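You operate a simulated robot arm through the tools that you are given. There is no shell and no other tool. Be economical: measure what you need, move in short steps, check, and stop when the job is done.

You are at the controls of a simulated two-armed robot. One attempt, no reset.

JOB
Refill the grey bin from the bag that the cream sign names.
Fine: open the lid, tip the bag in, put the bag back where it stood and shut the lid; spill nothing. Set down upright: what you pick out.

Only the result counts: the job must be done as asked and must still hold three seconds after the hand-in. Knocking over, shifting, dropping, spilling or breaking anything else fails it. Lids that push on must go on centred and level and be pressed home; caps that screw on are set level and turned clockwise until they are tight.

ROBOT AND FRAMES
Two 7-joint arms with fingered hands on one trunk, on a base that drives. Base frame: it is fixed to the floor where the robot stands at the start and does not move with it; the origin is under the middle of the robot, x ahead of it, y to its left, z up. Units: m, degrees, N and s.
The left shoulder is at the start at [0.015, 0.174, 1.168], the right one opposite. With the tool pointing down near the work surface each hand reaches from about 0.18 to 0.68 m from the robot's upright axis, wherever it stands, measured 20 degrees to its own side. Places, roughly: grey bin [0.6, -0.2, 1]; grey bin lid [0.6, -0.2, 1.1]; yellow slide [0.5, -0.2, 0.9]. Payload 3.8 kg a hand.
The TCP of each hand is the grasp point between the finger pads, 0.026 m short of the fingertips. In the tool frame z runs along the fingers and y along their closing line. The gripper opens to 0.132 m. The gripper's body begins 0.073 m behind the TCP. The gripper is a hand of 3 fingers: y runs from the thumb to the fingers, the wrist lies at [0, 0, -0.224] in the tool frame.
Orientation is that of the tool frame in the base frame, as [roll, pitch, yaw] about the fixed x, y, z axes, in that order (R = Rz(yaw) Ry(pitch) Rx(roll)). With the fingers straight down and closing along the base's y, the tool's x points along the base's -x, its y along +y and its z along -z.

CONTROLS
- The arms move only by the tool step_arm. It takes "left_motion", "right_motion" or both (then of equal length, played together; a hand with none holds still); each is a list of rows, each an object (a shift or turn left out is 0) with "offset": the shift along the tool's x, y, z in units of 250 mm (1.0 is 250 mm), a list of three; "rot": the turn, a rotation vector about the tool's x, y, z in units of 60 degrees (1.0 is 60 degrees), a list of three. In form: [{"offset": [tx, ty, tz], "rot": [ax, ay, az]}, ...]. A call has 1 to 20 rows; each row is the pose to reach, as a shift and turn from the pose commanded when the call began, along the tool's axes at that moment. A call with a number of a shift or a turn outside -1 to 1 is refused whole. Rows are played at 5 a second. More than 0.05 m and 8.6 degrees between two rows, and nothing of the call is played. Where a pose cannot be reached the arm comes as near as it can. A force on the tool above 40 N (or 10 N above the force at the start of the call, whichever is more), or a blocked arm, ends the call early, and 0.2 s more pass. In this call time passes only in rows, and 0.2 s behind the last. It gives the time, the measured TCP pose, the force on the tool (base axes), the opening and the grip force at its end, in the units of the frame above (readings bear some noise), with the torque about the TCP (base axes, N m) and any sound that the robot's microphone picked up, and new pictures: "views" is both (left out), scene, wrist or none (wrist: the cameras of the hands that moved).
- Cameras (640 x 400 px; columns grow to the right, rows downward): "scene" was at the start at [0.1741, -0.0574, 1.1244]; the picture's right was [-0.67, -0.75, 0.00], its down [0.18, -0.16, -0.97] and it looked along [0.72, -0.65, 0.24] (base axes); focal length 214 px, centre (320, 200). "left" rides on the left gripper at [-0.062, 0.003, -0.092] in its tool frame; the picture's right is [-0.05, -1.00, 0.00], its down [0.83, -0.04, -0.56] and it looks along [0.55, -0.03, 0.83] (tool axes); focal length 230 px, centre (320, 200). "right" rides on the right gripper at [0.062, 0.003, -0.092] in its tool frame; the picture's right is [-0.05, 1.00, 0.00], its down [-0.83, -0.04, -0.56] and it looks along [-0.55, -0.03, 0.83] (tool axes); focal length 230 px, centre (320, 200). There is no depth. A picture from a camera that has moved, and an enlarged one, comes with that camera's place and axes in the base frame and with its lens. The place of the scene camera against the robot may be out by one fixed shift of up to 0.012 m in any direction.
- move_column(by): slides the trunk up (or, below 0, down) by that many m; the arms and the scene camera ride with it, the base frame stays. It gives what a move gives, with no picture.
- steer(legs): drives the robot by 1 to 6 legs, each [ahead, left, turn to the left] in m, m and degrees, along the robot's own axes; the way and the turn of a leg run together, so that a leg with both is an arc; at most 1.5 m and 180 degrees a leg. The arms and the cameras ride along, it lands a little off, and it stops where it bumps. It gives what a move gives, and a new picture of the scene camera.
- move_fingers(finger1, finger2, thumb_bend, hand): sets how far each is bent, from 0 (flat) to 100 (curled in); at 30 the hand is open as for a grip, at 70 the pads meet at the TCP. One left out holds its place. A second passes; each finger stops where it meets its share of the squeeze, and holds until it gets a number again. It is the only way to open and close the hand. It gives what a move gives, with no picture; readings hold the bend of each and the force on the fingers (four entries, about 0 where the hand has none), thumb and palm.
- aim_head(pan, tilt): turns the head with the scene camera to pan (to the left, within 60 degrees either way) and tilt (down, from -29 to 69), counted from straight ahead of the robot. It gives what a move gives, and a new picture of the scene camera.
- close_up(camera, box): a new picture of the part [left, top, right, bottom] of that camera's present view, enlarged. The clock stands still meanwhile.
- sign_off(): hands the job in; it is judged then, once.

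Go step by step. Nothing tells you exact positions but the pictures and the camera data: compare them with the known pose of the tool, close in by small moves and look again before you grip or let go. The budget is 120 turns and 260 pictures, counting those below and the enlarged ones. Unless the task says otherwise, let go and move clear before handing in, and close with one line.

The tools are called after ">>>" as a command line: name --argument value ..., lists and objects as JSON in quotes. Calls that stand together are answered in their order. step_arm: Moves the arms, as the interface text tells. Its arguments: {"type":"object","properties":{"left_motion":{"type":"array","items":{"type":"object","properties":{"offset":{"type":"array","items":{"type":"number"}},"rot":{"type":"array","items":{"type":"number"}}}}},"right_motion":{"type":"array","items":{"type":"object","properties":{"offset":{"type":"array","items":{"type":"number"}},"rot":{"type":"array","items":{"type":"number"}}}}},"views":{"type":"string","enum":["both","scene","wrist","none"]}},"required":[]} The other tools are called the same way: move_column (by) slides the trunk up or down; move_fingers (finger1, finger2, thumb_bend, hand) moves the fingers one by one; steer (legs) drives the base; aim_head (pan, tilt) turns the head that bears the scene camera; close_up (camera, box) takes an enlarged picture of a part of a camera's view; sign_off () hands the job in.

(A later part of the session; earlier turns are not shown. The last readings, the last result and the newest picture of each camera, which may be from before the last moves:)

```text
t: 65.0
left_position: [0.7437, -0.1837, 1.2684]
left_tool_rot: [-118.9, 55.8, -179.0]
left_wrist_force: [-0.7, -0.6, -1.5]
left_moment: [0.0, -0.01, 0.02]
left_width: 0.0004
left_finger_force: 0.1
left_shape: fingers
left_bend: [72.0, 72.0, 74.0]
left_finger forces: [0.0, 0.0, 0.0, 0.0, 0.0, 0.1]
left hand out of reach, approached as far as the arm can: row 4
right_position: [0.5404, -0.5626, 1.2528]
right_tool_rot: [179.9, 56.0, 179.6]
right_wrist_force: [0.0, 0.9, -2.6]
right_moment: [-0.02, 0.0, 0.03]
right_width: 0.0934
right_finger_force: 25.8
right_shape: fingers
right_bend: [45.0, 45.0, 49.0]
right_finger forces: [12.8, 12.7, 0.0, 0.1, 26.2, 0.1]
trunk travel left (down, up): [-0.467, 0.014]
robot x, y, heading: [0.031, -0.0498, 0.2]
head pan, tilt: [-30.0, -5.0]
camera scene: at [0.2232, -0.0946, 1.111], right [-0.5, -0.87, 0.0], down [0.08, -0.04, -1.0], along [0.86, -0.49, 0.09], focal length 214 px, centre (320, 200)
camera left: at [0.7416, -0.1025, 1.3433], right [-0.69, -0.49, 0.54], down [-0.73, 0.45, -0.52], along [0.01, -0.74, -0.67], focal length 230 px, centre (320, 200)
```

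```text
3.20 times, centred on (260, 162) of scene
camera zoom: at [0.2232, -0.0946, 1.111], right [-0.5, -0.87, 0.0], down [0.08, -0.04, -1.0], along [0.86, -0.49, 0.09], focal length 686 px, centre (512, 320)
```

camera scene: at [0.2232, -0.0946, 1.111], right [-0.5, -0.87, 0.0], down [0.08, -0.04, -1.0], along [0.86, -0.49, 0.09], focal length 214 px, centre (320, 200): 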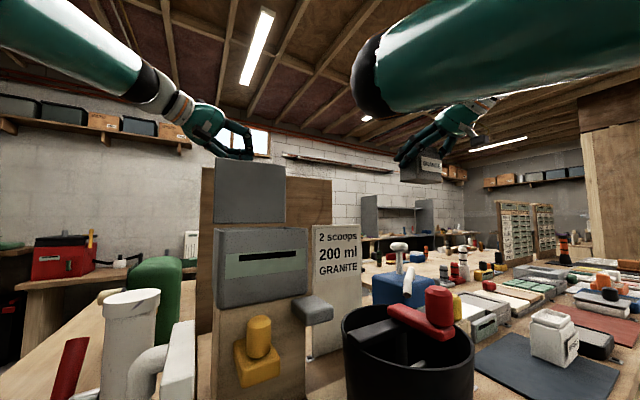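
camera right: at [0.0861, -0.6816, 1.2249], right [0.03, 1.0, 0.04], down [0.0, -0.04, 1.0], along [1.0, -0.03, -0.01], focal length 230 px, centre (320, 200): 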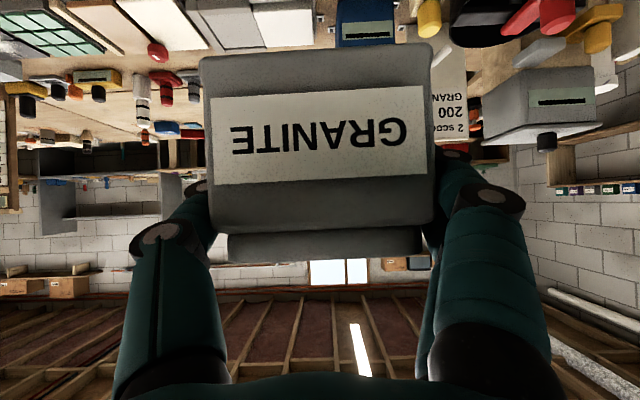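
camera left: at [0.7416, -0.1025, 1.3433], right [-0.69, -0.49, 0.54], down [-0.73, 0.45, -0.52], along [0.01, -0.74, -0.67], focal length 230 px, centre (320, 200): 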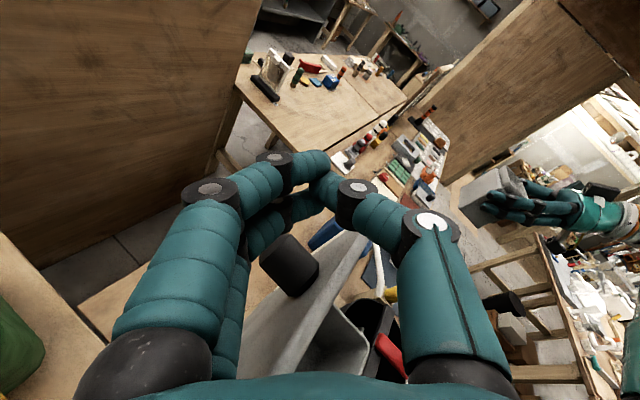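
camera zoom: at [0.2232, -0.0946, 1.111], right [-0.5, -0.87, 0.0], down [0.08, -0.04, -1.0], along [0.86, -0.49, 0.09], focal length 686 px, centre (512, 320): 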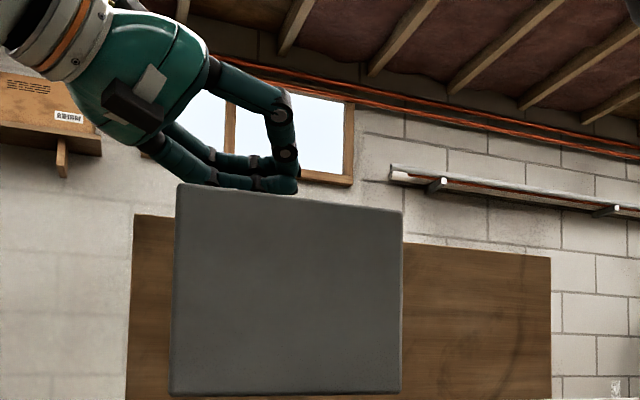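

The lid stays open by itself. I withdraw the left hand to the left and up, then look into the bin.

>>> step_arm --left_motion '[{"offset": [-0.005, 0.022, -0.14]}, {"offset": [-0.01, 0.044, -0.28]}, {"offset": [-0.016, 0.066, -0.42]}, {"offset": [-0.021, 0.088, -0.56]}, {"offset": [-0.027, 0.11, -0.7]}, {"offset": [-0.032, 0.132, -0.848]}]' --views "both"

>>> close_up --camera "left" --box '[240, 150, 480, 400]'

```text
t: 66.6
left_position: [0.7156, 0.0408, 1.3058]
left_tool_rot: [-116.2, 52.2, -172.0]
left_wrist_force: [-0.3, -1.3, 0.5]
left_moment: [0.02, 0.03, 0.02]
left_width: 0.0001
left_finger_force: 0.1
left_shape: fingers
left_bend: [72.0, 72.0, 75.0]
left_finger forces: [0.0, 0.1, 0.0, 0.0, 0.0, 0.0]
left hand out of reach, approached as far as the arm can: row 1, 2, 3, 4, 5
right_position: [0.5378, -0.5681, 1.2526]
right_tool_rot: [179.4, 56.1, 179.3]
right_wrist_force: [0.0, -0.5, -3.0]
right_moment: [0.01, -0.04, 0.05]
right_width: 0.0934
right_finger_force: 25.8
right_shape: fingers
right_bend: [45.0, 45.0, 49.0]
right_finger forces: [12.9, 12.9, 0.1, 0.1, 26.8, 0.1]
trunk travel left (down, up): [-0.467, 0.014]
robot x, y, heading: [0.036, -0.0523, 0.0]
head pan, tilt: [-30.0, -5.0]
stopped in row 6 (left hand): the arm was blocked; the commanded pose is now the measured one
camera scene: at [0.2213, -0.0993, 1.1114], right [-0.5, -0.87, 0.0], down [0.08, -0.04, -1.0], along [0.86, -0.5, 0.09], focal length 214 px, centre (320, 200)
camera left: at [0.7102, 0.1238, 1.3776], right [-0.61, -0.53, 0.59], down [-0.79, 0.37, -0.48], along [0.04, -0.76, -0.65], focal length 230 px, centre (320, 200)
```

scene: 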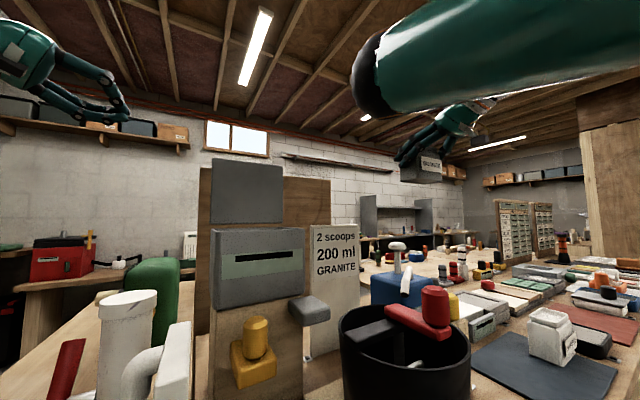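
left: 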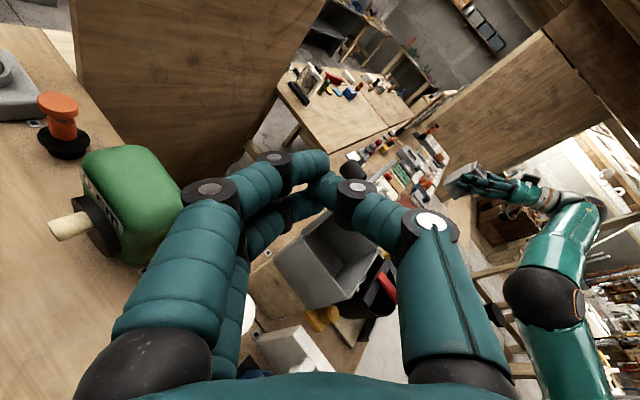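

```text
1.60 times, centred on (360, 275) of left
camera zoom: at [0.7102, 0.1238, 1.3776], right [-0.61, -0.53, 0.59], down [-0.79, 0.37, -0.48], along [0.04, -0.76, -0.65], focal length 368 px, centre (256, 80)
```

zoom: 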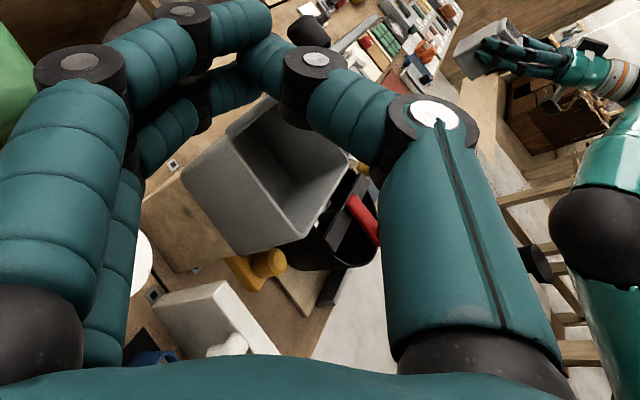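

The lid stands open and the bin is empty inside. I now bring the bag level over to the bin mouth.

>>> step_arm --right_motion '[{"offset": [-0.003, 0.133, 0.033]}, {"offset": [-0.006, 0.267, 0.067]}, {"offset": [-0.01, 0.4, 0.1]}, {"offset": [-0.013, 0.533, 0.133]}, {"offset": [-0.017, 0.667, 0.167]}, {"offset": [-0.02, 0.8, 0.2]}]' --views "scene"

```text
t: 68.0
left_position: [0.7173, 0.0472, 1.3025]
left_tool_rot: [-115.9, 51.9, -171.8]
left_wrist_force: [0.4, 0.6, -0.2]
left_moment: [0.02, -0.05, 0.01]
left_width: 0.0
left_finger_force: 0.1
left_shape: fingers
left_bend: [72.0, 72.0, 75.0]
left_finger forces: [0.0, 0.1, 0.1, 0.1, 0.1, 0.0]
right_position: [0.5866, -0.3594, 1.2297]
right_tool_rot: [179.9, 56.0, 179.8]
right_wrist_force: [0.4, 0.6, -2.4]
right_moment: [0.04, 0.01, 0.0]
right_width: 0.0934
right_finger_force: 26.2
right_shape: fingers
right_bend: [45.0, 45.0, 49.0]
right_finger forces: [12.8, 13.1, 0.0, 0.0, 26.5, 0.0]
trunk travel left (down, up): [-0.467, 0.014]
robot x, y, heading: [0.0373, -0.0444, 0.1]
head pan, tilt: [-30.0, -5.0]
camera scene: at [0.2238, -0.0931, 1.1109], right [-0.5, -0.87, 0.0], down [0.08, -0.04, -1.0], along [0.86, -0.49, 0.09], focal length 214 px, centre (320, 200)
```

scene: 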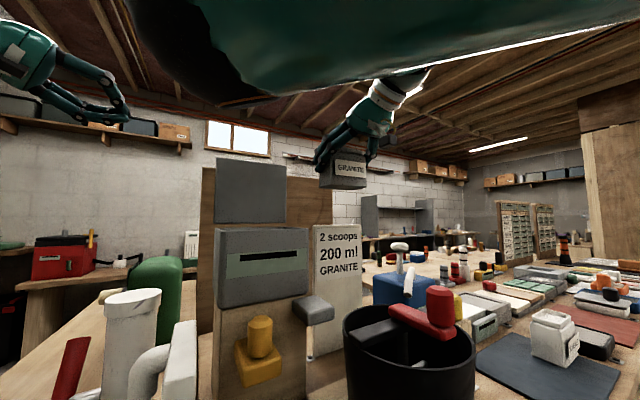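

The forearm comes close to the head, so I shift the robot itself left by 0.13 m to bring the bag over the bin.

>>> steer --legs '[[-0.01, 0.13, 0]]'

>>> aim_head --pan -45 --tilt -5

>>> close_up --camera "left" --box '[0, 0, 640, 400]'

>>> close_up --camera "right" --box '[0, 0, 640, 400]'

```text
t: 69.3
left_position: [0.7073, 0.1723, 1.3029]
left_tool_rot: [-116.0, 51.8, -171.8]
left_wrist_force: [0.3, 0.9, -0.1]
left_moment: [0.01, -0.02, 0.0]
left_width: 0.0
left_finger_force: 0.0
left_shape: fingers
left_bend: [72.0, 72.0, 75.0]
left_finger forces: [0.0, 0.0, 0.0, 0.0, 0.0, 0.0]
right_position: [0.5765, -0.2342, 1.2302]
right_tool_rot: [179.9, 55.9, 179.7]
right_wrist_force: [0.5, 0.0, -3.7]
right_moment: [-0.01, -0.01, 0.02]
right_width: 0.093
right_finger_force: 26.3
right_shape: fingers
right_bend: [45.0, 45.0, 49.0]
right_finger forces: [12.8, 13.1, 0.0, 0.1, 26.5, 0.0]
trunk travel left (down, up): [-0.467, 0.014]
robot x, y, heading: [0.0223, 0.0823, 0.1]
head pan, tilt: [-30.0, -5.0]
camera scene: at [0.2135, 0.0339, 1.1109], right [-0.5, -0.87, 0.0], down [0.08, -0.04, -1.0], along [0.86, -0.5, 0.09], focal length 214 px, centre (320, 200)
```

scene: 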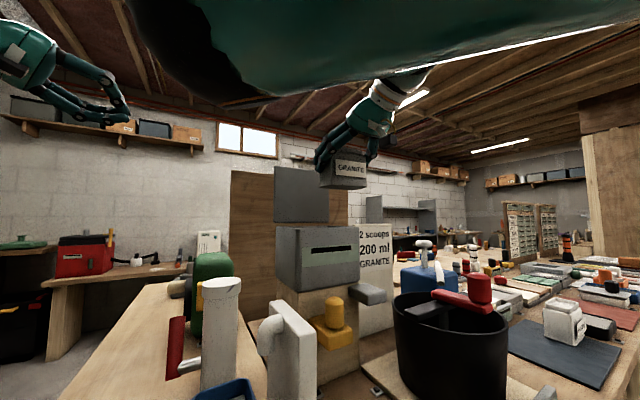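

```text
t: 70.0
left_position: [0.708, 0.1727, 1.3033]
left_tool_rot: [-116.0, 51.9, -171.9]
left_wrist_force: [0.1, 0.6, 0.6]
left_moment: [0.0, -0.03, -0.03]
left_width: 0.0001
left_finger_force: 0.0
left_shape: fingers
left_bend: [72.0, 72.0, 75.0]
left_finger forces: [0.1, 0.0, 0.0, 0.0, 0.0, 0.0]
right_position: [0.5771, -0.2337, 1.2294]
right_tool_rot: [179.9, 55.9, 179.7]
right_wrist_force: [0.0, -1.1, -3.7]
right_moment: [-0.01, 0.02, 0.03]
right_width: 0.0932
right_finger_force: 25.5
right_shape: fingers
right_bend: [45.0, 45.0, 49.0]
right_finger forces: [12.9, 13.1, 0.1, 0.0, 26.5, 0.0]
trunk travel left (down, up): [-0.467, 0.014]
robot x, y, heading: [0.0237, 0.0799, 0.5]
head pan, tilt: [-45.0, -5.0]
camera scene: at [0.1997, 0.0158, 1.1109], right [-0.7, -0.71, 0.0], down [0.06, -0.06, -1.0], along [0.71, -0.7, 0.09], focal length 214 px, centre (320, 200)
```

scene: 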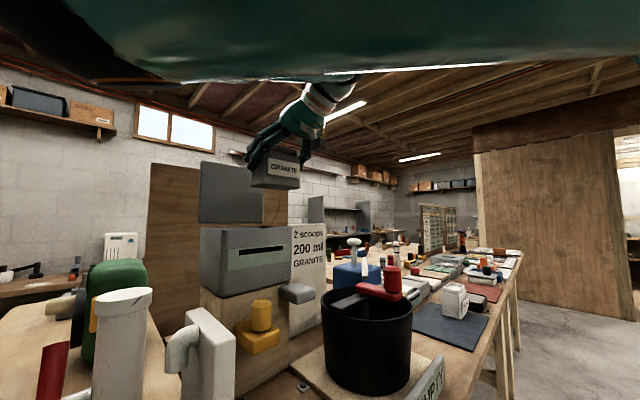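

```text
1.00 times, centred on (320, 200) of left
camera zoom: at [0.7032, 0.257, 1.3747], right [-0.61, -0.53, 0.59], down [-0.79, 0.37, -0.48], along [0.03, -0.76, -0.65], focal length 230 px, centre (320, 200)
```

zoom: 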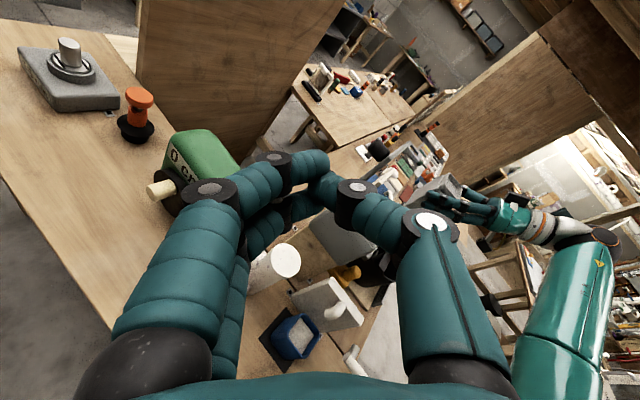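

```text
1.00 times, centred on (320, 200) of right
camera zoom: at [0.4649, -0.2299, 1.23], right [0.03, 1.0, 0.04], down [0.01, -0.04, 1.0], along [1.0, -0.03, -0.01], focal length 230 px, centre (320, 200)
```

zoom: 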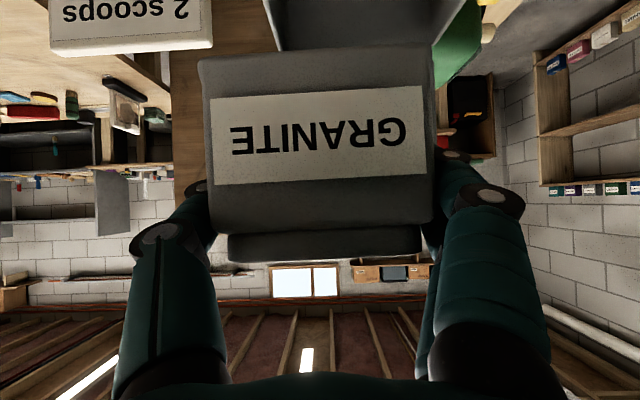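

Bag is nearly over the mouth. I move the last 4 cm forward, then start with a 24° tilt toward +y to check reachability.

>>> step_arm --right_motion '[{"offset": [-0.017, 0.018, 0.08]}, {"offset": [-0.035, 0.036, 0.16]}]' --views "none"

>>> step_arm --right_motion '[{"rot": [0.056, 0, -0.083]}, {"rot": [0.112, 0, -0.166]}, {"rot": [0.168, 0, -0.249]}, {"rot": [0.224, 0, -0.332]}]'

```text
t: 70.6
left_position: [0.7069, 0.1739, 1.3022]
left_tool_rot: [-116.0, 51.9, -172.0]
left_wrist_force: [0.1, 0.3, -1.5]
left_moment: [0.01, 0.0, -0.04]
left_width: 0.0
left_finger_force: 0.1
left_shape: fingers
left_bend: [72.0, 72.0, 75.0]
left_finger forces: [0.1, 0.0, 0.1, 0.0, 0.0, 0.0]
right_position: [0.615, -0.2253, 1.212]
right_tool_rot: [179.9, 55.9, 179.7]
right_wrist_force: [0.0, 0.0, -2.7]
right_moment: [-0.02, 0.02, 0.02]
right_width: 0.0935
right_finger_force: 26.1
right_shape: fingers
right_bend: [45.0, 45.0, 49.0]
right_finger forces: [12.7, 13.0, 0.1, 0.0, 26.4, 0.0]
trunk travel left (down, up): [-0.467, 0.014]
robot x, y, heading: [0.0226, 0.0791, 0.2]
head pan, tilt: [-45.0, -5.0]
```

```text
t: 71.6
left_position: [0.7076, 0.1736, 1.3035]
left_tool_rot: [-116.1, 51.9, -171.9]
left_wrist_force: [0.1, -0.7, 0.6]
left_moment: [-0.02, 0.0, -0.01]
left_width: 0.0
left_finger_force: 0.0
left_shape: fingers
left_bend: [72.0, 72.0, 75.0]
left_finger forces: [0.0, 0.0, 0.0, 0.1, 0.1, 0.0]
right_position: [0.6136, -0.2249, 1.214]
right_tool_rot: [-141.4, 49.2, -149.2]
right_wrist_force: [0.1, -0.3, -2.6]
right_moment: [0.04, -0.02, 0.01]
right_width: 0.0935
right_finger_force: 26.2
right_shape: fingers
right_bend: [45.0, 45.0, 49.0]
right_finger forces: [13.0, 13.2, 0.1, 0.1, 25.5, 0.0]
trunk travel left (down, up): [-0.467, 0.014]
robot x, y, heading: [0.0249, 0.0804, 0.3]
head pan, tilt: [-45.0, -5.0]
camera scene: at [0.1998, 0.016, 1.1108], right [-0.7, -0.71, 0.0], down [0.06, -0.06, -1.0], along [0.71, -0.7, 0.09], focal length 214 px, centre (320, 200)
camera right: at [0.5024, -0.2211, 1.2136], right [0.03, 0.93, -0.37], down [0.01, 0.37, 0.93], along [1.0, -0.03, 0.01], focal length 230 px, centre (320, 200)
```

scene: 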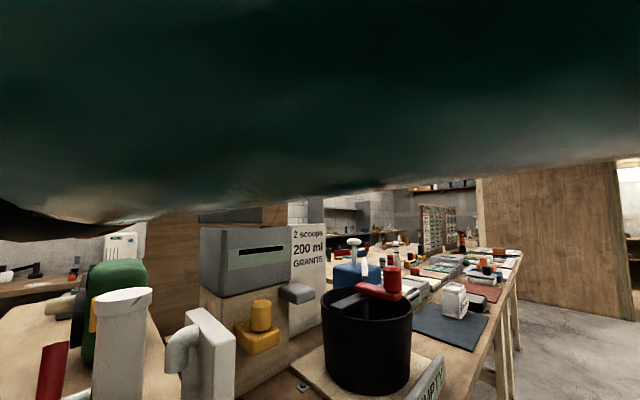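
right: 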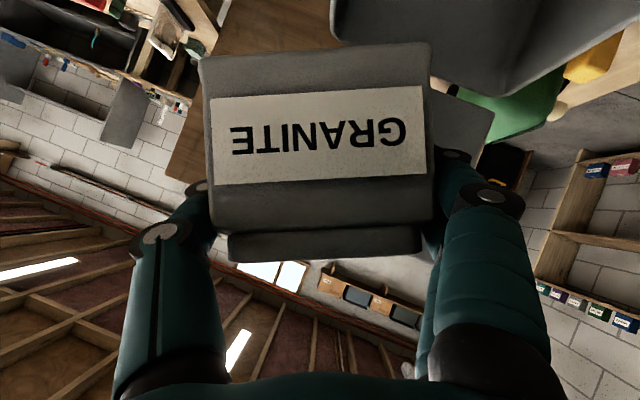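

Rolling works, but the forearm closes in on the head. I return to level, shift to the other side of the mouth and try tilting toward -y instead.

>>> step_arm --right_motion '[{"offset": [-0.019, 0.052, -0.013], "rot": [-0.056, 0, 0.083]}, {"offset": [-0.038, 0.104, -0.026], "rot": [-0.112, 0, 0.166]}, {"offset": [-0.057, 0.156, -0.039], "rot": [-0.168, 0, 0.249]}, {"offset": [-0.077, 0.208, -0.052], "rot": [-0.224, 0, 0.332]}]' --views "none"

>>> step_arm --right_motion '[{"rot": [-0.056, 0, 0.083]}, {"rot": [-0.112, 0, 0.166]}, {"rot": [-0.168, 0, 0.249]}]'

```text
t: 72.6
left_position: [0.708, 0.1734, 1.3021]
left_tool_rot: [-115.9, 51.8, -171.9]
left_wrist_force: [-0.9, 0.4, -0.3]
left_moment: [-0.04, -0.01, 0.02]
left_width: 0.0001
left_finger_force: 0.0
left_shape: fingers
left_bend: [72.0, 72.0, 75.0]
left_finger forces: [0.0, 0.0, 0.0, 0.0, 0.0, 0.1]
right_position: [0.6138, -0.1672, 1.2151]
right_tool_rot: [179.8, 55.9, 179.5]
right_wrist_force: [0.5, 0.7, -2.3]
right_moment: [-0.01, 0.01, -0.01]
right_width: 0.0934
right_finger_force: 25.5
right_shape: fingers
right_bend: [45.0, 45.0, 49.0]
right_finger forces: [12.6, 12.7, 0.0, 0.0, 26.1, 0.1]
trunk travel left (down, up): [-0.467, 0.014]
robot x, y, heading: [0.0209, 0.0852, 0.1]
head pan, tilt: [-45.0, -5.0]
```

```text
t: 73.4
left_position: [0.7065, 0.1726, 1.3033]
left_tool_rot: [-116.0, 51.8, -171.9]
left_wrist_force: [-0.7, 0.4, -0.1]
left_moment: [0.02, -0.01, 0.0]
left_width: 0.0
left_finger_force: 0.2
left_shape: fingers
left_bend: [72.0, 72.0, 75.0]
left_finger forces: [0.0, 0.1, 0.0, 0.0, 0.0, 0.0]
right_position: [0.6147, -0.1679, 1.2137]
right_tool_rot: [149.6, 51.9, 155.0]
right_wrist_force: [-0.2, -0.3, -3.9]
right_moment: [-0.02, 0.03, 0.02]
right_width: 0.0933
right_finger_force: 26.5
right_shape: fingers
right_bend: [45.0, 45.0, 49.0]
right_finger forces: [12.5, 12.6, 0.1, 0.0, 26.8, 0.0]
trunk travel left (down, up): [-0.467, 0.014]
robot x, y, heading: [0.0256, 0.08, -0.1]
head pan, tilt: [-45.0, -5.0]
camera scene: at [0.1997, 0.0157, 1.1109], right [-0.7, -0.71, 0.0], down [0.06, -0.06, -1.0], along [0.71, -0.7, 0.09], focal length 214 px, centre (320, 200)
camera right: at [0.5036, -0.1645, 1.2161], right [0.03, 0.94, 0.35], down [0.0, -0.35, 0.94], along [1.0, -0.03, -0.02], focal length 230 px, centre (320, 200)
```

scene: 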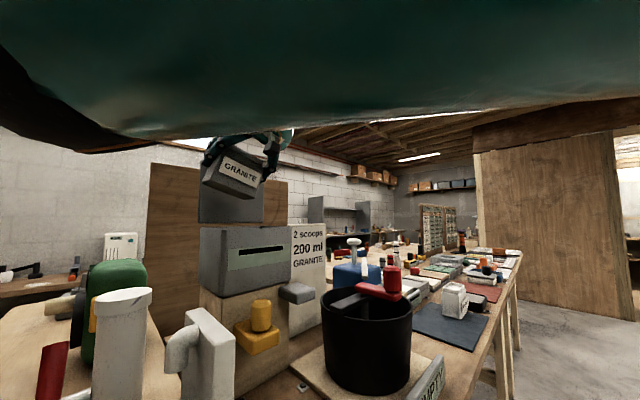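
right: 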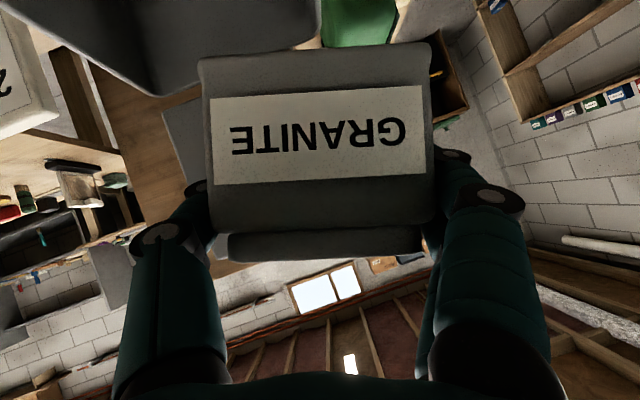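

Much better view this way. I continue tilting toward -y slowly.

>>> step_arm --right_motion '[{"rot": [-0.037, 0, 0.055]}, {"rot": [-0.075, 0, 0.111]}, {"rot": [-0.112, 0, 0.166]}, {"rot": [-0.149, 0, 0.221]}, {"rot": [-0.187, 0, 0.276]}, {"rot": [-0.224, 0, 0.332]}, {"rot": [-0.261, 0, 0.387]}, {"rot": [-0.298, 0, 0.442]}]' --views "scene"

>>> close_up --camera "scene" --box '[150, 110, 390, 260]'

```text
t: 75.2
left_position: [0.7068, 0.1738, 1.303]
left_tool_rot: [-116.0, 51.9, -171.8]
left_wrist_force: [-0.7, 0.3, 0.1]
left_moment: [0.01, 0.0, 0.02]
left_width: 0.0
left_finger_force: 0.0
left_shape: fingers
left_bend: [72.0, 72.0, 75.0]
left_finger forces: [0.0, 0.0, 0.0, 0.1, 0.0, 0.0]
right_position: [0.6148, -0.1681, 1.2148]
right_tool_rot: [115.1, 32.1, 131.1]
right_wrist_force: [-0.1, 0.7, -2.6]
right_moment: [-0.01, 0.02, 0.0]
right_width: 0.0933
right_finger_force: 26.1
right_shape: fingers
right_bend: [45.0, 45.0, 49.0]
right_finger forces: [12.3, 12.3, 0.0, 0.0, 27.6, 0.0]
trunk travel left (down, up): [-0.467, 0.014]
robot x, y, heading: [0.0211, 0.0784, 0.1]
head pan, tilt: [-45.0, -5.0]
camera scene: at [0.1997, 0.0158, 1.1109], right [-0.7, -0.71, 0.0], down [0.06, -0.06, -1.0], along [0.71, -0.7, 0.09], focal length 214 px, centre (320, 200)
```

scene: 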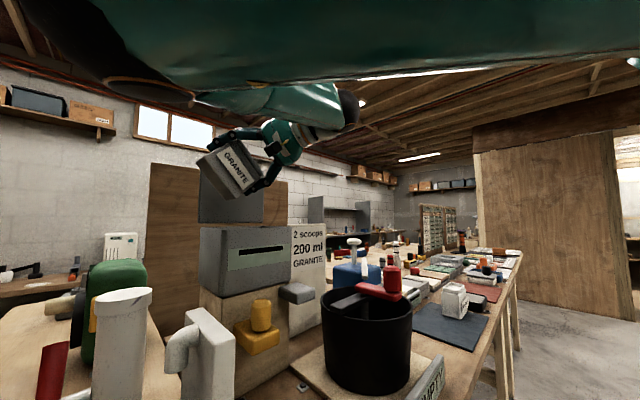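

```text
2.67 times, centred on (270, 185) of scene
camera zoom: at [0.1997, 0.0158, 1.1109], right [-0.7, -0.71, 0.0], down [0.06, -0.06, -1.0], along [0.71, -0.7, 0.09], focal length 572 px, centre (453, 240)
```

zoom: 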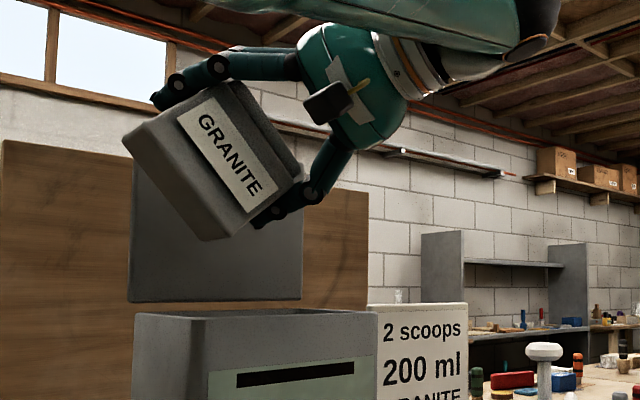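

No flow yet at 56°. I lower 25 mm and continue to about 96°.

>>> step_arm --right_motion '[{"offset": [0.015, -0.028, 0.01], "rot": [-0.037, 0, 0.055]}, {"offset": [0.031, -0.055, 0.021], "rot": [-0.075, 0, 0.111]}, {"offset": [0.046, -0.083, 0.031], "rot": [-0.112, 0, 0.166]}, {"offset": [0.046, -0.083, 0.031], "rot": [-0.149, 0, 0.221]}, {"offset": [0.046, -0.083, 0.031], "rot": [-0.187, 0, 0.276]}, {"offset": [0.046, -0.083, 0.031], "rot": [-0.224, 0, 0.332]}, {"offset": [0.046, -0.083, 0.031], "rot": [-0.261, 0, 0.387]}, {"offset": [0.046, -0.083, 0.031], "rot": [-0.298, 0, 0.442]}, {"offset": [0.046, -0.083, 0.031], "rot": [-0.335, 0, 0.497]}, {"offset": [0.046, -0.083, 0.031], "rot": [-0.373, 0, 0.553]}]' --views "none"

>>> close_up --camera "scene" --box '[150, 110, 390, 260]'

```text
t: 77.4
left_position: [0.7075, 0.1736, 1.3029]
left_tool_rot: [-116.0, 51.9, -171.9]
left_wrist_force: [0.0, 0.4, 0.2]
left_moment: [0.01, 0.01, 0.01]
left_width: 0.0
left_finger_force: 0.0
left_shape: fingers
left_bend: [72.0, 72.0, 75.0]
left_finger forces: [0.1, 0.1, 0.0, 0.0, 0.0, 0.0]
right_position: [0.6134, -0.1714, 1.1902]
right_tool_rot: [90.0, -0.2, 123.7]
right_wrist_force: [0.5, -0.5, -2.8]
right_moment: [-0.07, 0.0, -0.02]
right_width: 0.093
right_finger_force: 25.9
right_shape: fingers
right_bend: [45.0, 45.0, 49.0]
right_finger forces: [12.0, 12.2, 0.0, 0.0, 27.9, 0.0]
trunk travel left (down, up): [-0.467, 0.014]
robot x, y, heading: [0.0244, 0.0791, 0.0]
head pan, tilt: [-45.0, -5.0]
```

```text
2.67 times, centred on (270, 185) of scene
camera zoom: at [0.1997, 0.0158, 1.1109], right [-0.7, -0.71, 0.0], down [0.06, -0.06, -1.0], along [0.71, -0.7, 0.09], focal length 572 px, centre (453, 240)
```

zoom: 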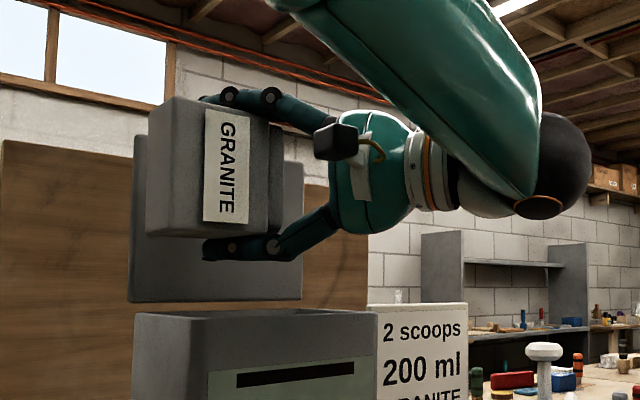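

At 90° now, still within the mouth. I continue to about 135°.

>>> step_arm --right_motion '[{"rot": [-0.037, 0, 0.055]}, {"rot": [-0.075, 0, 0.111]}, {"rot": [-0.112, 0, 0.166]}, {"rot": [-0.149, 0, 0.221]}, {"rot": [-0.187, 0, 0.276]}, {"rot": [-0.224, 0, 0.332]}, {"rot": [-0.261, 0, 0.387]}, {"rot": [-0.298, 0, 0.442]}, {"rot": [-0.335, 0, 0.497]}, {"rot": [-0.373, 0, 0.553]}, {"rot": [-0.41, 0, 0.608]}]' --views "wrist"

>>> close_up --camera "scene" --box '[150, 110, 390, 260]'

```text
t: 79.8
left_position: [0.7069, 0.1741, 1.303]
left_tool_rot: [-116.1, 51.9, -171.9]
left_wrist_force: [0.0, 0.8, -0.3]
left_moment: [0.03, 0.02, -0.01]
left_width: 0.0
left_finger_force: 0.1
left_shape: fingers
left_bend: [72.0, 72.0, 75.0]
left_finger forces: [0.0, 0.0, 0.1, 0.1, 0.1, 0.0]
right_position: [0.5987, -0.2283, 1.2397]
right_tool_rot: [63.9, -35.5, 132.6]
right_wrist_force: [-0.3, -0.7, -3.6]
right_moment: [-0.04, 0.01, 0.0]
right_width: 0.0932
right_finger_force: 25.5
right_shape: fingers
right_bend: [45.0, 45.0, 49.0]
right_finger forces: [12.2, 12.4, 0.0, 0.0, 27.4, 0.1]
right hand out of reach, approached as far as the arm can: row 7, 8, 9, 10, 11
trunk travel left (down, up): [-0.467, 0.014]
robot x, y, heading: [0.025, 0.0802, 0.1]
head pan, tilt: [-45.0, -5.0]
camera right: at [0.4876, -0.231, 1.2445], right [0.06, -0.71, 0.7], down [-0.01, -0.7, -0.71], along [1.0, 0.04, -0.05], focal length 230 px, centre (320, 200)
```

right: 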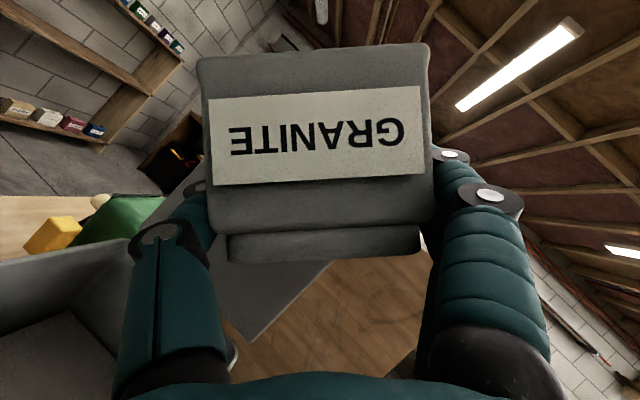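

```text
2.67 times, centred on (270, 185) of scene
camera zoom: at [0.1996, 0.0159, 1.1109], right [-0.7, -0.71, 0.0], down [0.06, -0.06, -1.0], along [0.71, -0.7, 0.09], focal length 572 px, centre (453, 240)
```

zoom: 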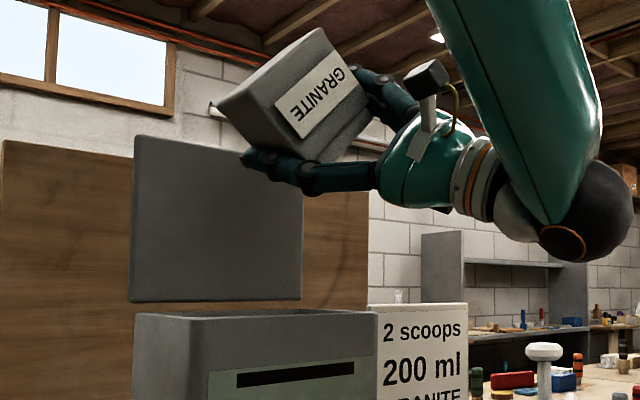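

The arm hit its limit and drifted off toward -y, so the mouth is no longer over the bin; I bring it back over the mouth at once with less tilt.

>>> step_arm --right_motion '[{"offset": [-0.004, -0.1, 0.025], "rot": [0.062, 0, -0.092]}, {"offset": [-0.009, -0.2, 0.05], "rot": [0.124, 0, -0.184]}, {"offset": [-0.013, -0.3, 0.074], "rot": [0.186, 0, -0.276]}]' --views "scene"

>>> close_up --camera "scene" --box '[150, 110, 390, 260]'

>>> close_up --camera "right" --box '[0, 0, 640, 400]'

```text
t: 80.6
left_position: [0.7078, 0.173, 1.3031]
left_tool_rot: [-116.0, 52.0, -171.8]
left_wrist_force: [-0.2, 0.5, -0.1]
left_moment: [0.0, 0.03, -0.01]
left_width: 0.0
left_finger_force: 0.1
left_shape: fingers
left_bend: [72.0, 72.0, 75.0]
left_finger forces: [0.0, 0.0, 0.1, 0.0, 0.0, 0.0]
right_position: [0.6158, -0.1718, 1.1914]
right_tool_rot: [76.3, -19.7, 126.3]
right_wrist_force: [0.3, 0.2, -3.9]
right_moment: [-0.05, 0.0, 0.01]
right_width: 0.0931
right_finger_force: 25.7
right_shape: fingers
right_bend: [45.0, 45.0, 49.0]
right_finger forces: [12.0, 12.2, 0.1, 0.1, 27.5, 0.0]
right hand out of reach, approached as far as the arm can: row 1, 2
trunk travel left (down, up): [-0.467, 0.014]
robot x, y, heading: [0.0256, 0.0857, 0.1]
head pan, tilt: [-45.0, -5.0]
camera scene: at [0.1998, 0.0162, 1.1108], right [-0.7, -0.71, 0.0], down [0.06, -0.06, -1.0], along [0.71, -0.7, 0.09], focal length 214 px, centre (320, 200)
```

scene: 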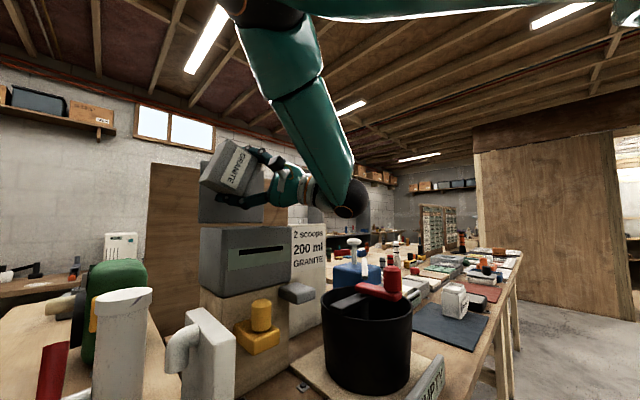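

```text
2.67 times, centred on (270, 185) of scene
camera zoom: at [0.1998, 0.0162, 1.1108], right [-0.7, -0.71, 0.0], down [0.06, -0.06, -1.0], along [0.71, -0.7, 0.09], focal length 572 px, centre (453, 240)
```

zoom: 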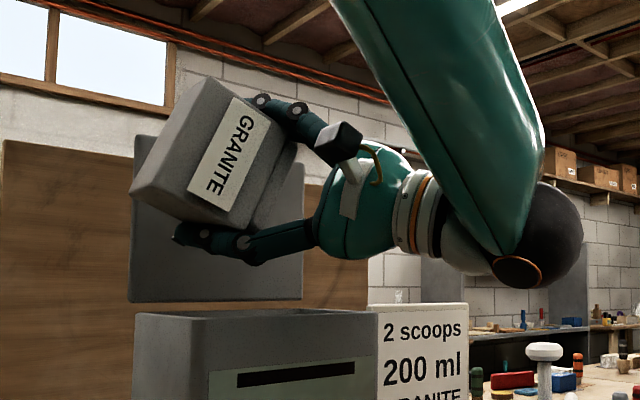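

```text
1.00 times, centred on (320, 200) of right
camera zoom: at [0.5043, -0.1732, 1.1942], right [0.03, -0.44, 0.9], down [0.0, -0.9, -0.44], along [1.0, 0.02, -0.03], focal length 230 px, centre (320, 200)
```

zoom: 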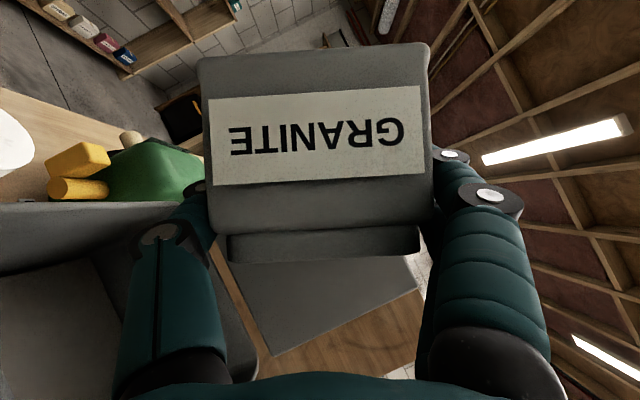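

Tilt is about 116° over the mouth. I bring the bag back level to inspect bag and bin contents with the left camera.

>>> step_arm --right_motion '[{"rot": [0.075, 0, -0.111]}, {"rot": [0.149, 0, -0.221]}, {"rot": [0.224, 0, -0.332]}, {"rot": [0.298, 0, -0.442]}, {"rot": [0.373, 0, -0.553]}, {"rot": [0.447, 0, -0.663]}, {"rot": [0.522, 0, -0.774]}]' --views "none"

>>> step_arm --right_motion '[{"rot": [0.075, 0, -0.111]}, {"rot": [0.149, 0, -0.221]}, {"rot": [0.224, 0, -0.332]}, {"rot": [0.298, 0, -0.442]}, {"rot": [0.373, 0, -0.553]}, {"rot": [0.447, 0, -0.663]}, {"rot": [0.522, 0, -0.774]}, {"rot": [0.559, 0, -0.829]}]' --views "both"

>>> close_up --camera "left" --box '[260, 150, 500, 300]'

```text
t: 82.2
left_position: [0.7079, 0.1744, 1.3027]
left_tool_rot: [-115.8, 51.9, -171.9]
left_wrist_force: [-0.4, -1.0, 0.3]
left_moment: [0.0, 0.0, -0.02]
left_width: 0.0
left_finger_force: 0.1
left_shape: fingers
left_bend: [72.0, 72.0, 75.0]
left_finger forces: [0.1, 0.0, 0.0, 0.0, 0.1, 0.1]
right_position: [0.6146, -0.1712, 1.1925]
right_tool_rot: [109.3, 26.0, 128.4]
right_wrist_force: [0.1, -1.1, -2.5]
right_moment: [-0.06, 0.05, 0.01]
right_width: 0.0935
right_finger_force: 26.2
right_shape: fingers
right_bend: [45.0, 45.0, 49.0]
right_finger forces: [12.0, 12.1, 0.0, 0.1, 27.3, 0.0]
trunk travel left (down, up): [-0.467, 0.014]
robot x, y, heading: [0.0209, 0.0797, 0.1]
head pan, tilt: [-45.0, -5.0]
```

```text
t: 84.0
left_position: [0.7064, 0.1736, 1.3025]
left_tool_rot: [-116.1, 52.0, -171.9]
left_wrist_force: [-0.1, 0.9, 0.1]
left_moment: [0.02, 0.03, -0.02]
left_width: 0.0
left_finger_force: 0.0
left_shape: fingers
left_bend: [72.0, 72.0, 75.0]
left_finger forces: [0.0, 0.0, 0.0, 0.1, 0.1, 0.0]
right_position: [0.616, -0.171, 1.1934]
right_tool_rot: [-176.4, 55.9, -177.2]
right_wrist_force: [0.2, -0.1, -3.3]
right_moment: [0.0, 0.02, 0.0]
right_width: 0.0928
right_finger_force: 23.8
right_shape: fingers
right_bend: [45.0, 45.0, 49.0]
right_finger forces: [12.1, 12.1, 0.1, 0.0, 24.7, 0.0]
trunk travel left (down, up): [-0.467, 0.014]
robot x, y, heading: [0.0263, 0.0808, -0.1]
head pan, tilt: [-45.0, -5.0]
camera scene: at [0.1995, 0.0159, 1.1109], right [-0.7, -0.71, 0.0], down [0.06, -0.06, -1.0], along [0.71, -0.7, 0.09], focal length 214 px, centre (320, 200)
camera right: at [0.5051, -0.1676, 1.1931], right [0.03, 1.0, 0.01], down [0.01, -0.01, 1.0], along [1.0, -0.03, -0.01], focal length 230 px, centre (320, 200)
```

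scene: 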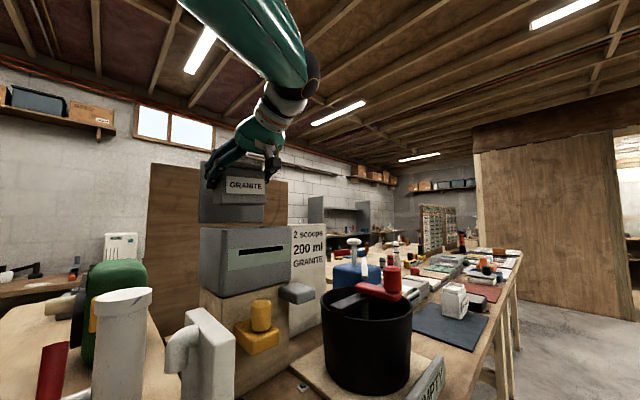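
right: 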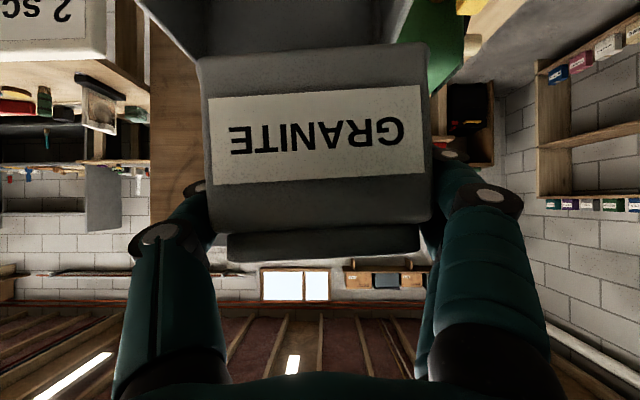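

```text
2.67 times, centred on (380, 225) of left
camera zoom: at [0.7029, 0.2572, 1.3748], right [-0.61, -0.53, 0.59], down [-0.79, 0.37, -0.48], along [0.03, -0.76, -0.65], focal length 614 px, centre (160, 133)
```

zoom: 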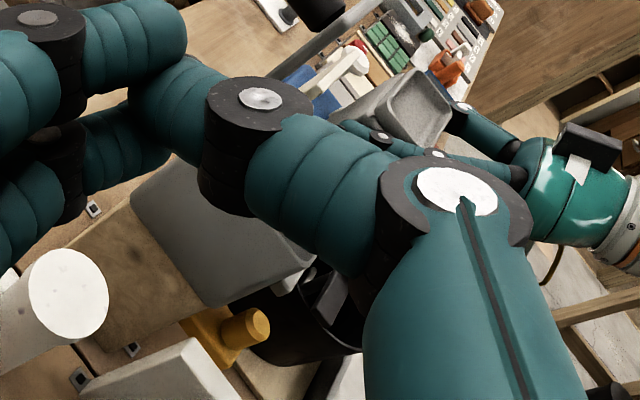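

I zoom in on the bag's mouth from the left camera.

>>> close_up --camera "left" --box '[385, 165, 445, 205]'

>>> close_up --camera "scene" --box '[190, 120, 340, 310]'

```text
10.00 times, centred on (415, 185) of left
camera zoom: at [0.7029, 0.2572, 1.3748], right [-0.61, -0.53, 0.59], down [-0.79, 0.37, -0.48], along [0.03, -0.76, -0.65], focal length 2301 px, centre (-630, 350)
```

zoom: 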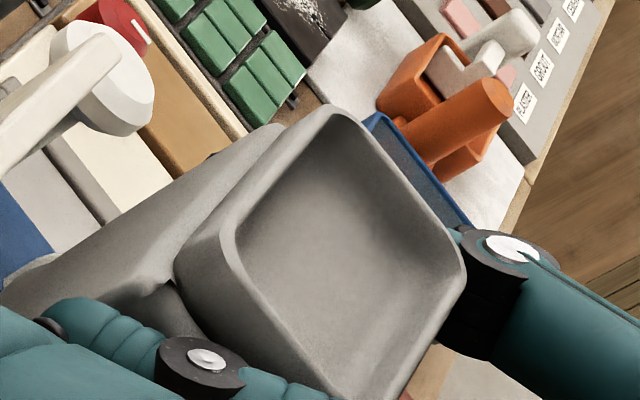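

```text
2.11 times, centred on (265, 215) of scene
camera zoom: at [0.1995, 0.0159, 1.1109], right [-0.7, -0.71, 0.0], down [0.06, -0.06, -1.0], along [0.71, -0.7, 0.09], focal length 452 px, centre (436, 168)
```

zoom: 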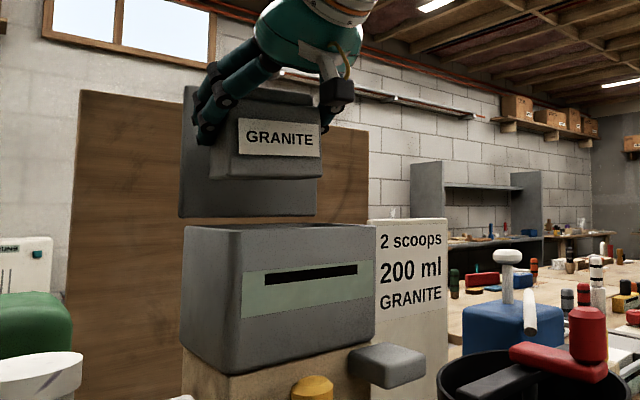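

The bag still shows its full surface (contents seem unmoved). I'll re-pose for a fuller tilt: raise the hand, lower the trunk by the same, and shift the base left, so the reachable tilt lies over the bin.

>>> step_arm --right_motion '[{"offset": [-0.083, 0, -0.056]}, {"offset": [-0.166, 0, -0.112]}]' --views "none"

>>> move_column --by -0.05

>>> step_arm --right_motion '[{"offset": [-0.04, -0.08, -0.03]}, {"offset": [-0.04, -0.16, -0.03]}, {"offset": [-0.04, -0.24, -0.03]}]' --views "none"

>>> steer --legs '[[0.005, 0.06, 0]]'

```text
t: 84.6
left_position: [0.7083, 0.1725, 1.3033]
left_tool_rot: [-116.0, 51.9, -171.8]
left_wrist_force: [0.1, 0.5, 0.1]
left_moment: [-0.04, 0.0, -0.04]
left_width: 0.0001
left_finger_force: 0.0
left_shape: fingers
left_bend: [72.0, 72.0, 75.0]
left_finger forces: [0.1, 0.0, 0.0, 0.0, 0.0, 0.1]
right_position: [0.6151, -0.1692, 1.2425]
right_tool_rot: [-176.6, 55.9, -177.4]
right_wrist_force: [1.0, 0.0, -2.7]
right_moment: [-0.03, 0.01, 0.01]
right_width: 0.0929
right_finger_force: 24.9
right_shape: fingers
right_bend: [45.0, 45.0, 49.0]
right_finger forces: [12.0, 12.1, 0.0, 0.1, 24.8, 0.0]
trunk travel left (down, up): [-0.467, 0.014]
robot x, y, heading: [0.0227, 0.0827, 0.2]
head pan, tilt: [-45.0, -5.0]
```

```text
t: 85.6
left_position: [0.7077, 0.1725, 1.2542]
left_tool_rot: [-115.9, 52.1, -171.9]
left_wrist_force: [0.6, 0.6, -0.1]
left_moment: [0.0, -0.03, 0.02]
left_width: 0.0001
left_finger_force: 0.2
left_shape: fingers
left_bend: [72.0, 72.0, 75.0]
left_finger forces: [0.1, 0.1, 0.0, 0.0, 0.1, 0.0]
right_position: [0.6155, -0.1713, 1.1931]
right_tool_rot: [-176.6, 56.0, -177.4]
right_wrist_force: [0.9, -0.4, -2.5]
right_moment: [0.01, 0.02, 0.01]
right_width: 0.0928
right_finger_force: 23.5
right_shape: fingers
right_bend: [45.0, 45.0, 49.0]
right_finger forces: [11.7, 11.8, 0.1, 0.1, 24.2, 0.0]
trunk travel left (down, up): [-0.417, 0.064]
robot x, y, heading: [0.0248, 0.0812, 0.1]
head pan, tilt: [-45.0, -5.0]
```

```text
t: 86.4
left_position: [0.7079, 0.1735, 1.2531]
left_tool_rot: [-116.0, 52.0, -172.0]
left_wrist_force: [0.0, 1.0, -0.4]
left_moment: [0.01, 0.0, -0.04]
left_width: 0.0
left_finger_force: 0.1
left_shape: fingers
left_bend: [72.0, 72.0, 75.0]
left_finger forces: [0.0, 0.1, 0.0, 0.1, 0.1, 0.0]
right_position: [0.6164, -0.2281, 1.2069]
right_tool_rot: [-176.6, 56.0, -177.4]
right_wrist_force: [-0.1, 0.1, -4.0]
right_moment: [-0.02, 0.01, 0.03]
right_width: 0.0931
right_finger_force: 24.0
right_shape: fingers
right_bend: [45.0, 45.0, 49.0]
right_finger forces: [11.8, 11.9, 0.0, 0.0, 24.3, 0.0]
trunk travel left (down, up): [-0.417, 0.064]
robot x, y, heading: [0.026, 0.0809, 0.3]
head pan, tilt: [-45.0, -5.0]
```

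```text
t: 87.3
left_position: [0.7126, 0.234, 1.2528]
left_tool_rot: [-115.9, 52.0, -171.9]
left_wrist_force: [1.1, 0.0, 0.5]
left_moment: [0.01, -0.04, 0.01]
left_width: 0.0
left_finger_force: 0.1
left_shape: fingers
left_bend: [72.0, 72.0, 75.0]
left_finger forces: [0.0, 0.0, 0.0, 0.0, 0.0, 0.1]
right_position: [0.6194, -0.1661, 1.2066]
right_tool_rot: [-176.7, 55.9, -177.4]
right_wrist_force: [0.8, -0.5, -2.3]
right_moment: [-0.02, 0.02, -0.03]
right_width: 0.0928
right_finger_force: 23.5
right_shape: fingers
right_bend: [45.0, 45.0, 49.0]
right_finger forces: [11.7, 12.0, 0.1, 0.0, 24.4, 0.1]
trunk travel left (down, up): [-0.417, 0.064]
robot x, y, heading: [0.0293, 0.1383, 0.0]
head pan, tilt: [-45.0, -5.0]
camera scene: at [0.1982, 0.0771, 1.0418], right [-0.71, -0.71, 0.0], down [0.06, -0.06, -1.0], along [0.71, -0.7, 0.09], focal length 214 px, centre (320, 200)
```

scene: 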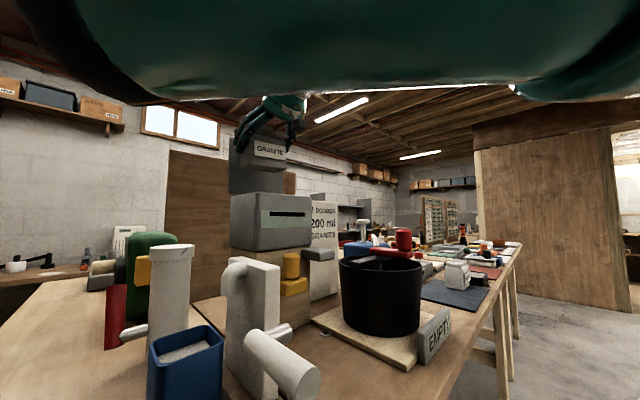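

Now I tilt again: first 60°, then to ~112°.

>>> step_arm --right_motion '[{"rot": [-0.07, 0, 0.104]}, {"rot": [-0.14, 0, 0.207]}, {"rot": [-0.21, 0, 0.311]}, {"rot": [-0.28, 0, 0.415]}, {"rot": [-0.35, 0, 0.518]}, {"rot": [-0.42, 0, 0.622]}, {"rot": [-0.49, 0, 0.725]}, {"rot": [-0.559, 0, 0.829]}]' --views "none"

>>> step_arm --right_motion '[{"rot": [-0.07, 0, 0.104]}, {"rot": [-0.14, 0, 0.207]}, {"rot": [-0.21, 0, 0.311]}, {"rot": [-0.28, 0, 0.415]}, {"rot": [-0.35, 0, 0.518]}, {"rot": [-0.42, 0, 0.622]}, {"rot": [-0.49, 0, 0.725]}]' --views "scene"

```text
t: 89.1
left_position: [0.7116, 0.2324, 1.2522]
left_tool_rot: [-116.1, 51.8, -172.0]
left_wrist_force: [0.2, 0.1, 0.2]
left_moment: [-0.02, 0.0, 0.01]
left_width: 0.0
left_finger_force: 0.1
left_shape: fingers
left_bend: [72.0, 72.0, 75.0]
left_finger forces: [0.1, 0.0, 0.0, 0.1, 0.0, 0.0]
right_position: [0.6187, -0.1683, 1.2059]
right_tool_rot: [109.2, 25.9, 128.1]
right_wrist_force: [-0.4, 0.8, -2.8]
right_moment: [-0.03, 0.01, 0.0]
right_width: 0.0927
right_finger_force: 24.4
right_shape: fingers
right_bend: [45.0, 45.0, 49.0]
right_finger forces: [11.4, 11.6, 0.0, 0.0, 26.2, 0.1]
trunk travel left (down, up): [-0.417, 0.064]
robot x, y, heading: [0.0282, 0.1429, -0.1]
head pan, tilt: [-45.0, -5.0]
```

```text
t: 90.7
left_position: [0.7118, 0.233, 1.252]
left_tool_rot: [-115.9, 51.9, -172.0]
left_wrist_force: [0.4, 0.4, 0.4]
left_moment: [0.01, 0.01, 0.02]
left_width: 0.0
left_finger_force: 0.0
left_shape: fingers
left_bend: [72.0, 72.0, 75.0]
left_finger forces: [0.1, 0.0, 0.1, 0.0, 0.1, 0.1]
right_position: [0.6184, -0.1672, 1.2078]
right_tool_rot: [78.1, -17.2, 125.5]
right_wrist_force: [0.1, 0.0, -3.2]
right_moment: [-0.04, -0.01, 0.03]
right_width: 0.0926
right_finger_force: 24.9
right_shape: fingers
right_bend: [45.0, 45.0, 49.0]
right_finger forces: [11.3, 11.5, 0.0, 0.0, 26.3, 0.1]
trunk travel left (down, up): [-0.417, 0.064]
robot x, y, heading: [0.0274, 0.1397, 0.1]
head pan, tilt: [-45.0, -5.0]
camera scene: at [0.1981, 0.0763, 1.0418], right [-0.71, -0.71, 0.0], down [0.06, -0.06, -1.0], along [0.71, -0.7, 0.09], focal length 214 px, centre (320, 200)
```

scene: 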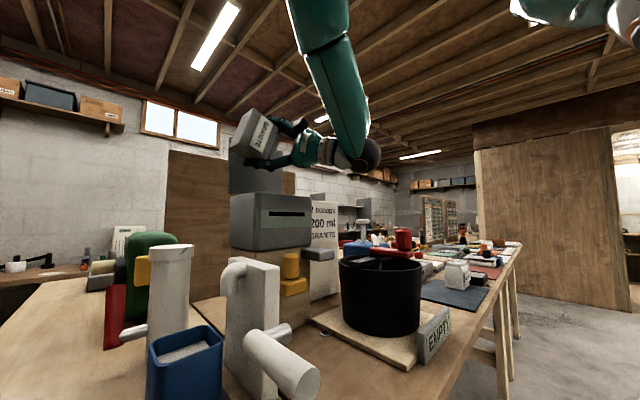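

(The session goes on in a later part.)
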